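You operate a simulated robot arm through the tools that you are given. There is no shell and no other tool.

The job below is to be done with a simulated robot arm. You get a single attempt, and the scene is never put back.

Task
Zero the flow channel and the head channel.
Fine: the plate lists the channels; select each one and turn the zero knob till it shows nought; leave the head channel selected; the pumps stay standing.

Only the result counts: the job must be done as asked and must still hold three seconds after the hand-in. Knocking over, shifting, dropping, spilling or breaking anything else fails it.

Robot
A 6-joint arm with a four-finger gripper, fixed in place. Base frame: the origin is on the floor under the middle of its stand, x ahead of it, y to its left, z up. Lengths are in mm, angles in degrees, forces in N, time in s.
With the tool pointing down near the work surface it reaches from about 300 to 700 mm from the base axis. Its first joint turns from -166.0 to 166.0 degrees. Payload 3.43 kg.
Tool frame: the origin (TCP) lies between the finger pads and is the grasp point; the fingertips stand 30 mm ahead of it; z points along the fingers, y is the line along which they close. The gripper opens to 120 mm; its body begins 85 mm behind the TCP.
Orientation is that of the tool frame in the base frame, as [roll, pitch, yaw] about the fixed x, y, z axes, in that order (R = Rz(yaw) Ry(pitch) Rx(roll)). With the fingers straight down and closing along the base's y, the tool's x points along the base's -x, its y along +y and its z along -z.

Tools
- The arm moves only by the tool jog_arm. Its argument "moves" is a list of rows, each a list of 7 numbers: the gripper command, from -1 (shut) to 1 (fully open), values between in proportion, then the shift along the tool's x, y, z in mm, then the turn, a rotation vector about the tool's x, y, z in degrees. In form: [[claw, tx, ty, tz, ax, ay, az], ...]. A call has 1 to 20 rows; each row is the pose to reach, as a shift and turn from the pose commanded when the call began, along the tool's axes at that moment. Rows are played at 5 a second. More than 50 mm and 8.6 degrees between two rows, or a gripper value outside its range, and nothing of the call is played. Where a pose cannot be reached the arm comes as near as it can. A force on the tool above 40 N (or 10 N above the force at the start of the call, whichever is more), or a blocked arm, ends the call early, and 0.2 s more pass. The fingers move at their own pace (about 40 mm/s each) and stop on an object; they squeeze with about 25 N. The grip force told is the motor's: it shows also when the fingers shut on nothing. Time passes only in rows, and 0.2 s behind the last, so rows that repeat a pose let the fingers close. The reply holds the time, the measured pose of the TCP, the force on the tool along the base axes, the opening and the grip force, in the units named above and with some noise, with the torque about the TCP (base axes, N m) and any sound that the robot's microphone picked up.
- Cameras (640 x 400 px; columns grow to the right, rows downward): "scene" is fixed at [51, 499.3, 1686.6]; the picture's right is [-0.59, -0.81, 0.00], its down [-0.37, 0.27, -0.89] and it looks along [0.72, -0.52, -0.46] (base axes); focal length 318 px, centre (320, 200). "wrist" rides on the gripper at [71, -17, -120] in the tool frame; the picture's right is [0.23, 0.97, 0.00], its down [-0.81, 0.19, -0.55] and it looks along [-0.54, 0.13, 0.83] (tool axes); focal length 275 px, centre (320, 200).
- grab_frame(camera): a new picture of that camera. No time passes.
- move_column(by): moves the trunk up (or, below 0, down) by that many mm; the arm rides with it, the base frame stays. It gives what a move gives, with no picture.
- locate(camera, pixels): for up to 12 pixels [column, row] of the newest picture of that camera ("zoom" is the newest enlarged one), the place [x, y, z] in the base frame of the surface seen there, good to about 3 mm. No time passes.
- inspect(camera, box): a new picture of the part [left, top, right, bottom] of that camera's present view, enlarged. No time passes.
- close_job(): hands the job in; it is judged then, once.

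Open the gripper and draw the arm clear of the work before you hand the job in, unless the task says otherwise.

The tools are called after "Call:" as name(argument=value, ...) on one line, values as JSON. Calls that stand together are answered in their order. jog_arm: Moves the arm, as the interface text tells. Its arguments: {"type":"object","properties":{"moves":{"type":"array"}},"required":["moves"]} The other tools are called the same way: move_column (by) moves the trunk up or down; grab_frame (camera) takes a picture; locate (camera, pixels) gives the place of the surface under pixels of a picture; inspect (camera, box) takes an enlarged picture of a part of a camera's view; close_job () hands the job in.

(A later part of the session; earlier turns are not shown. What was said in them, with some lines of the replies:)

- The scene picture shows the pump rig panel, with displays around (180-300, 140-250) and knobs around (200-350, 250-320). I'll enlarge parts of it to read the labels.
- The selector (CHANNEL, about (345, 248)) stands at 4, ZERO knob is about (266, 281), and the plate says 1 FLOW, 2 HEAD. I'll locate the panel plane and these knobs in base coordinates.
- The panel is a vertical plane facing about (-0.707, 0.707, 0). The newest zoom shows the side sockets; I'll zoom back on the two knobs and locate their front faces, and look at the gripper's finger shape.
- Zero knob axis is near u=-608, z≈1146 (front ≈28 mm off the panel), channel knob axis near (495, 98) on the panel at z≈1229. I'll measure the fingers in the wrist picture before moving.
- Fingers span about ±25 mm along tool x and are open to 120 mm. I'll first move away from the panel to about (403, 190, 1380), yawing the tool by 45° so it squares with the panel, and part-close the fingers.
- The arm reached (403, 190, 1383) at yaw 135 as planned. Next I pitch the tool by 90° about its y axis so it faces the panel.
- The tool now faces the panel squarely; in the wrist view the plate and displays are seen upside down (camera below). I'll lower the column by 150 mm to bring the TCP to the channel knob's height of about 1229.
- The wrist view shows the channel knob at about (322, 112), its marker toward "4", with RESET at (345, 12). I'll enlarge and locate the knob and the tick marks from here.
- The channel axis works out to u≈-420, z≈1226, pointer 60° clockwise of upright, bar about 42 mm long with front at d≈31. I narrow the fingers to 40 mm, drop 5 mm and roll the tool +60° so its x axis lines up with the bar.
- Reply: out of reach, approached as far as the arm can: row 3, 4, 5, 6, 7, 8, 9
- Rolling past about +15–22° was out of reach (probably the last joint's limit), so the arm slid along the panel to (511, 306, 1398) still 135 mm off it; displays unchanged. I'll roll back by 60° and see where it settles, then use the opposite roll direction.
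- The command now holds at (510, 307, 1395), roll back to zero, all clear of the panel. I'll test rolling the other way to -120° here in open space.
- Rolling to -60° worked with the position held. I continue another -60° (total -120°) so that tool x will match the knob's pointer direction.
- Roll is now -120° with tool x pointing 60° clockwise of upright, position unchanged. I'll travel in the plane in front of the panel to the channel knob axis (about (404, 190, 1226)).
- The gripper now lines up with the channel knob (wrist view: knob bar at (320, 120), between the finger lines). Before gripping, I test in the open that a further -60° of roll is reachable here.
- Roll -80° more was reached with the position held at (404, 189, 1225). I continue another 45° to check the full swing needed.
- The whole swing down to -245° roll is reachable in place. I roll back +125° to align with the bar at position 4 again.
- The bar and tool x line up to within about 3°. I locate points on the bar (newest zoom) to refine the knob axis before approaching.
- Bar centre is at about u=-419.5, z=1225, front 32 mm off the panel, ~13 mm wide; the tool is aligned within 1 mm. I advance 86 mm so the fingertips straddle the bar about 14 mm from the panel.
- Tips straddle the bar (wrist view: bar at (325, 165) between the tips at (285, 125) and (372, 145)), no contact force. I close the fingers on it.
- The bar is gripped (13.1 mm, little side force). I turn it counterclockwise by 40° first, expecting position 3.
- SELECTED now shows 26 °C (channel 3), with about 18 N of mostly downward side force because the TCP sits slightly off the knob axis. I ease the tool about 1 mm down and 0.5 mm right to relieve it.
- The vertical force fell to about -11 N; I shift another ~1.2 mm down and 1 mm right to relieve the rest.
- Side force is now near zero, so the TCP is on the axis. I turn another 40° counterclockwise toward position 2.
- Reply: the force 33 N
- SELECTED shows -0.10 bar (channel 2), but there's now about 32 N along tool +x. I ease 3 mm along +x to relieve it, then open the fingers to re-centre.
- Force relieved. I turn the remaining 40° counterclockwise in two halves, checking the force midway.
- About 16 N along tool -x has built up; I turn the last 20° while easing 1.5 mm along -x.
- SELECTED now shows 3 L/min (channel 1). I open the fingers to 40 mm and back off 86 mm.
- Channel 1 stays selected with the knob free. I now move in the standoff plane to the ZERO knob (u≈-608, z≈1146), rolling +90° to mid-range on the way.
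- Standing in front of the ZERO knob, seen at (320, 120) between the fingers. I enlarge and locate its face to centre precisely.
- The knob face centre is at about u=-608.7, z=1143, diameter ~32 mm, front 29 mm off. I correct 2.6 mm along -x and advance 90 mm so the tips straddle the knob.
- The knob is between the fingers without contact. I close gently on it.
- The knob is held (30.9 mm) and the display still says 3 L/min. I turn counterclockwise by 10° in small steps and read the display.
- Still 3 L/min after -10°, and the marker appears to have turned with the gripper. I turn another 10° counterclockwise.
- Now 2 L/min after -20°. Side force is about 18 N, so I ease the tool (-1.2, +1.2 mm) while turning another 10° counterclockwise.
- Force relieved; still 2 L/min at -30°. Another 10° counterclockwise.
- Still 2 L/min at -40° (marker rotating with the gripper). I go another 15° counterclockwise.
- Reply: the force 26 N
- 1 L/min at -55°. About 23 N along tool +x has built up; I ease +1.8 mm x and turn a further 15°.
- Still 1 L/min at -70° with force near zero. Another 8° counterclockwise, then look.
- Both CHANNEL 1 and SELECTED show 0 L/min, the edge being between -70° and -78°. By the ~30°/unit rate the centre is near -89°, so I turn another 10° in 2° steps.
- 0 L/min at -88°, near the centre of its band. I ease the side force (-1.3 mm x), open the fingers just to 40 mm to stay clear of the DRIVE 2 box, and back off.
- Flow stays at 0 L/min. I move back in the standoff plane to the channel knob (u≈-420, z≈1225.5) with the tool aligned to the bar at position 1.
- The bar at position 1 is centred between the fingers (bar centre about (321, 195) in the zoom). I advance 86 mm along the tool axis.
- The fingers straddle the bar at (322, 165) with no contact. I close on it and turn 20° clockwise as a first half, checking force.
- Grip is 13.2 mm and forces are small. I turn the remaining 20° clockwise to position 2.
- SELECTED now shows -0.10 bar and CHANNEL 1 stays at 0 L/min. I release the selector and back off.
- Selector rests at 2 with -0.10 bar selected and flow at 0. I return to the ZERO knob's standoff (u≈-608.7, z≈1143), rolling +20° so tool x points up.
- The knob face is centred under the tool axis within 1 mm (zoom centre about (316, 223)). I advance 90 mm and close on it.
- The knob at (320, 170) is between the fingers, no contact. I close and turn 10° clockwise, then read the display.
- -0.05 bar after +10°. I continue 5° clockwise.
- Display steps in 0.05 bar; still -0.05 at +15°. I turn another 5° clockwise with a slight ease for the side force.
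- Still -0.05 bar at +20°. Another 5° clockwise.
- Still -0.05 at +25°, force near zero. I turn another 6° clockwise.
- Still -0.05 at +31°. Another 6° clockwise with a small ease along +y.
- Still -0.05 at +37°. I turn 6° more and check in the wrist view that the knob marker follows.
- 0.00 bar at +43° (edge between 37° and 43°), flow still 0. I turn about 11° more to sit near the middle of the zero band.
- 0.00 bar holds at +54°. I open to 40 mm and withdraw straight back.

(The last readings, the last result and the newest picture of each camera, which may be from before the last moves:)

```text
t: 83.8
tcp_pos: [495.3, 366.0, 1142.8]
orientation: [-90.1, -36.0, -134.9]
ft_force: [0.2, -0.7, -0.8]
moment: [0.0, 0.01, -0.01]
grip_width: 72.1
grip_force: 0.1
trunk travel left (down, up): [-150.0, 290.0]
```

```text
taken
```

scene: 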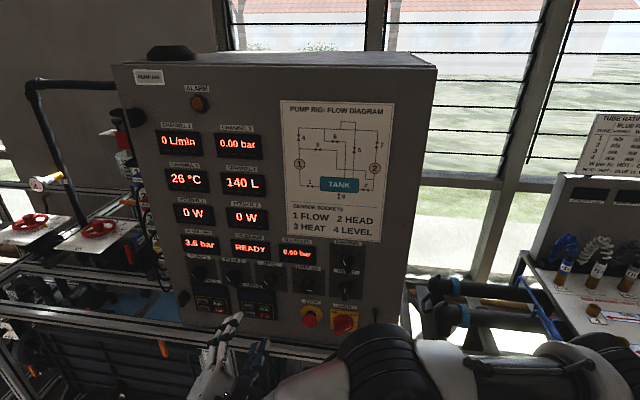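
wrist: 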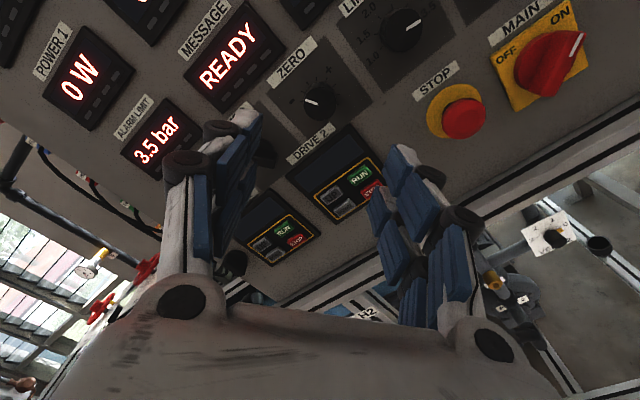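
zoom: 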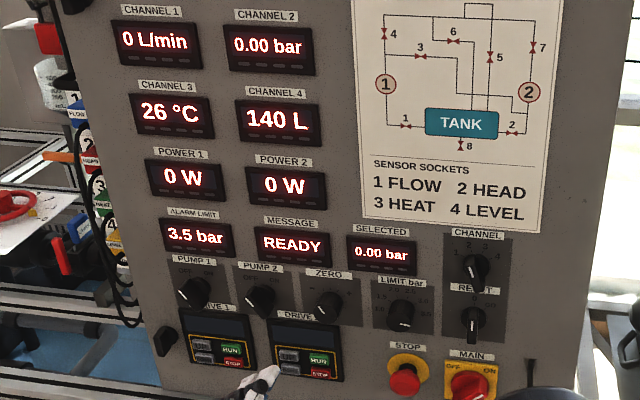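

CHANNEL 1 reads 0 L/min, CHANNEL 2 and SELECTED read 0.00 bar, both powers are 0 W, and the limit is unchanged at 3.5 bar. I open the gripper fully, let a couple of seconds pass in the clear, and check once more.

Call:
jog_arm(moves=[[0.6, 0, 0, -10, 0, 0, 0], [1, 0, 0, -20, 0, 0, 0], [1, 0, 0, -20, 0, 0, 0], [1, 0, 0, -20, 0, 0, 0], [1, 0, 0, -20, 0, 0, 0], [1, 0, 0, -20, 0, 0, 0], [1, 0, 0, -20, 0, 0, 0], [1, 0, 0, -20, 0, 0, 0], [1, 0, 0, -20, 0, 0, 0], [1, 0, 0, -20, 0, 0, 0], [1, 0, 0, -20, 0, 0, 0], [1, 0, 0, -20, 0, 0, 0], [1, 0, 0, -20, 0, 0, 0], [1, 0, 0, -20, 0, 0, 0], [1, 0, 0, -20, 0, 0, 0]])

Call:
inspect(camera="scene", box=[150, 120, 380, 340])

Call:
inspect(camera="scene", box=[325, 235, 375, 280])

```text
t: 87.0
tcp_pos: [479.7, 380.3, 1142.0]
orientation: [-90.0, -36.0, -135.1]
ft_force: [-0.2, 0.1, 0.6]
moment: [-0.03, -0.03, -0.02]
grip_width: 119.8
grip_force: 0.1
trunk travel left (down, up): [-150.0, 290.0]
```

```text
1.82 times, centred on (265, 230) of scene
```

zoom: 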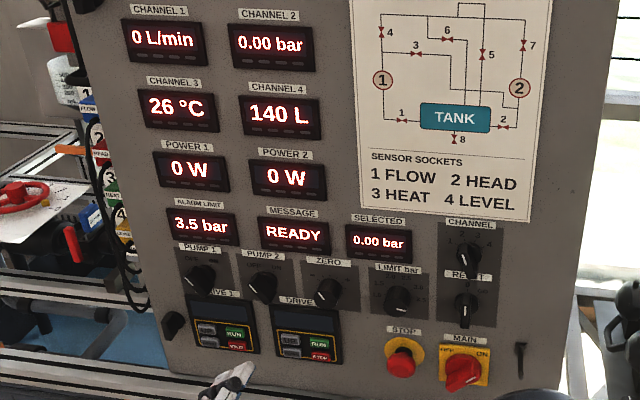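

```text
8.89 times, centred on (350, 258) of scene
```

zoom: 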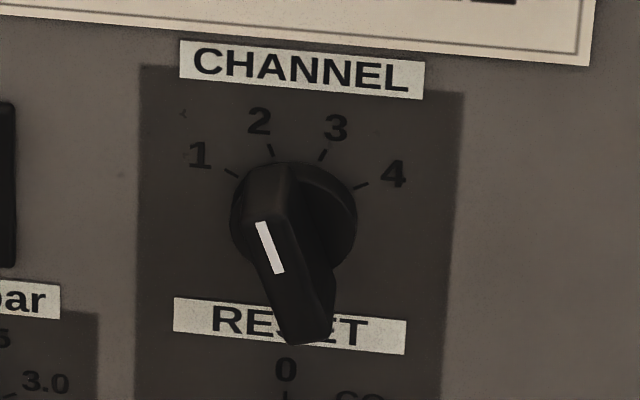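

The readings held for three seconds: flow 0 L/min, head 0.00 bar, SELECTED 0.00 bar with the selector at 2. The pumps are off and the gripper is open and clear, so I hand the job in.

Call:
close_job()

```text
The job is handed in.
```

Both channels now read nought. Flow (channel 1) shows 0 L/min and head (channel 2) shows 0.00 bar.

The channel selector is left at 2, so head is the one selected. Both pump powers stayed at 0 W throughout, and no other panel display changed.

I watched the readings hold for about three seconds with the gripper open and clear of the panel, then handed the job in. The hand-in was accepted, but the tool did not say whether it passed.
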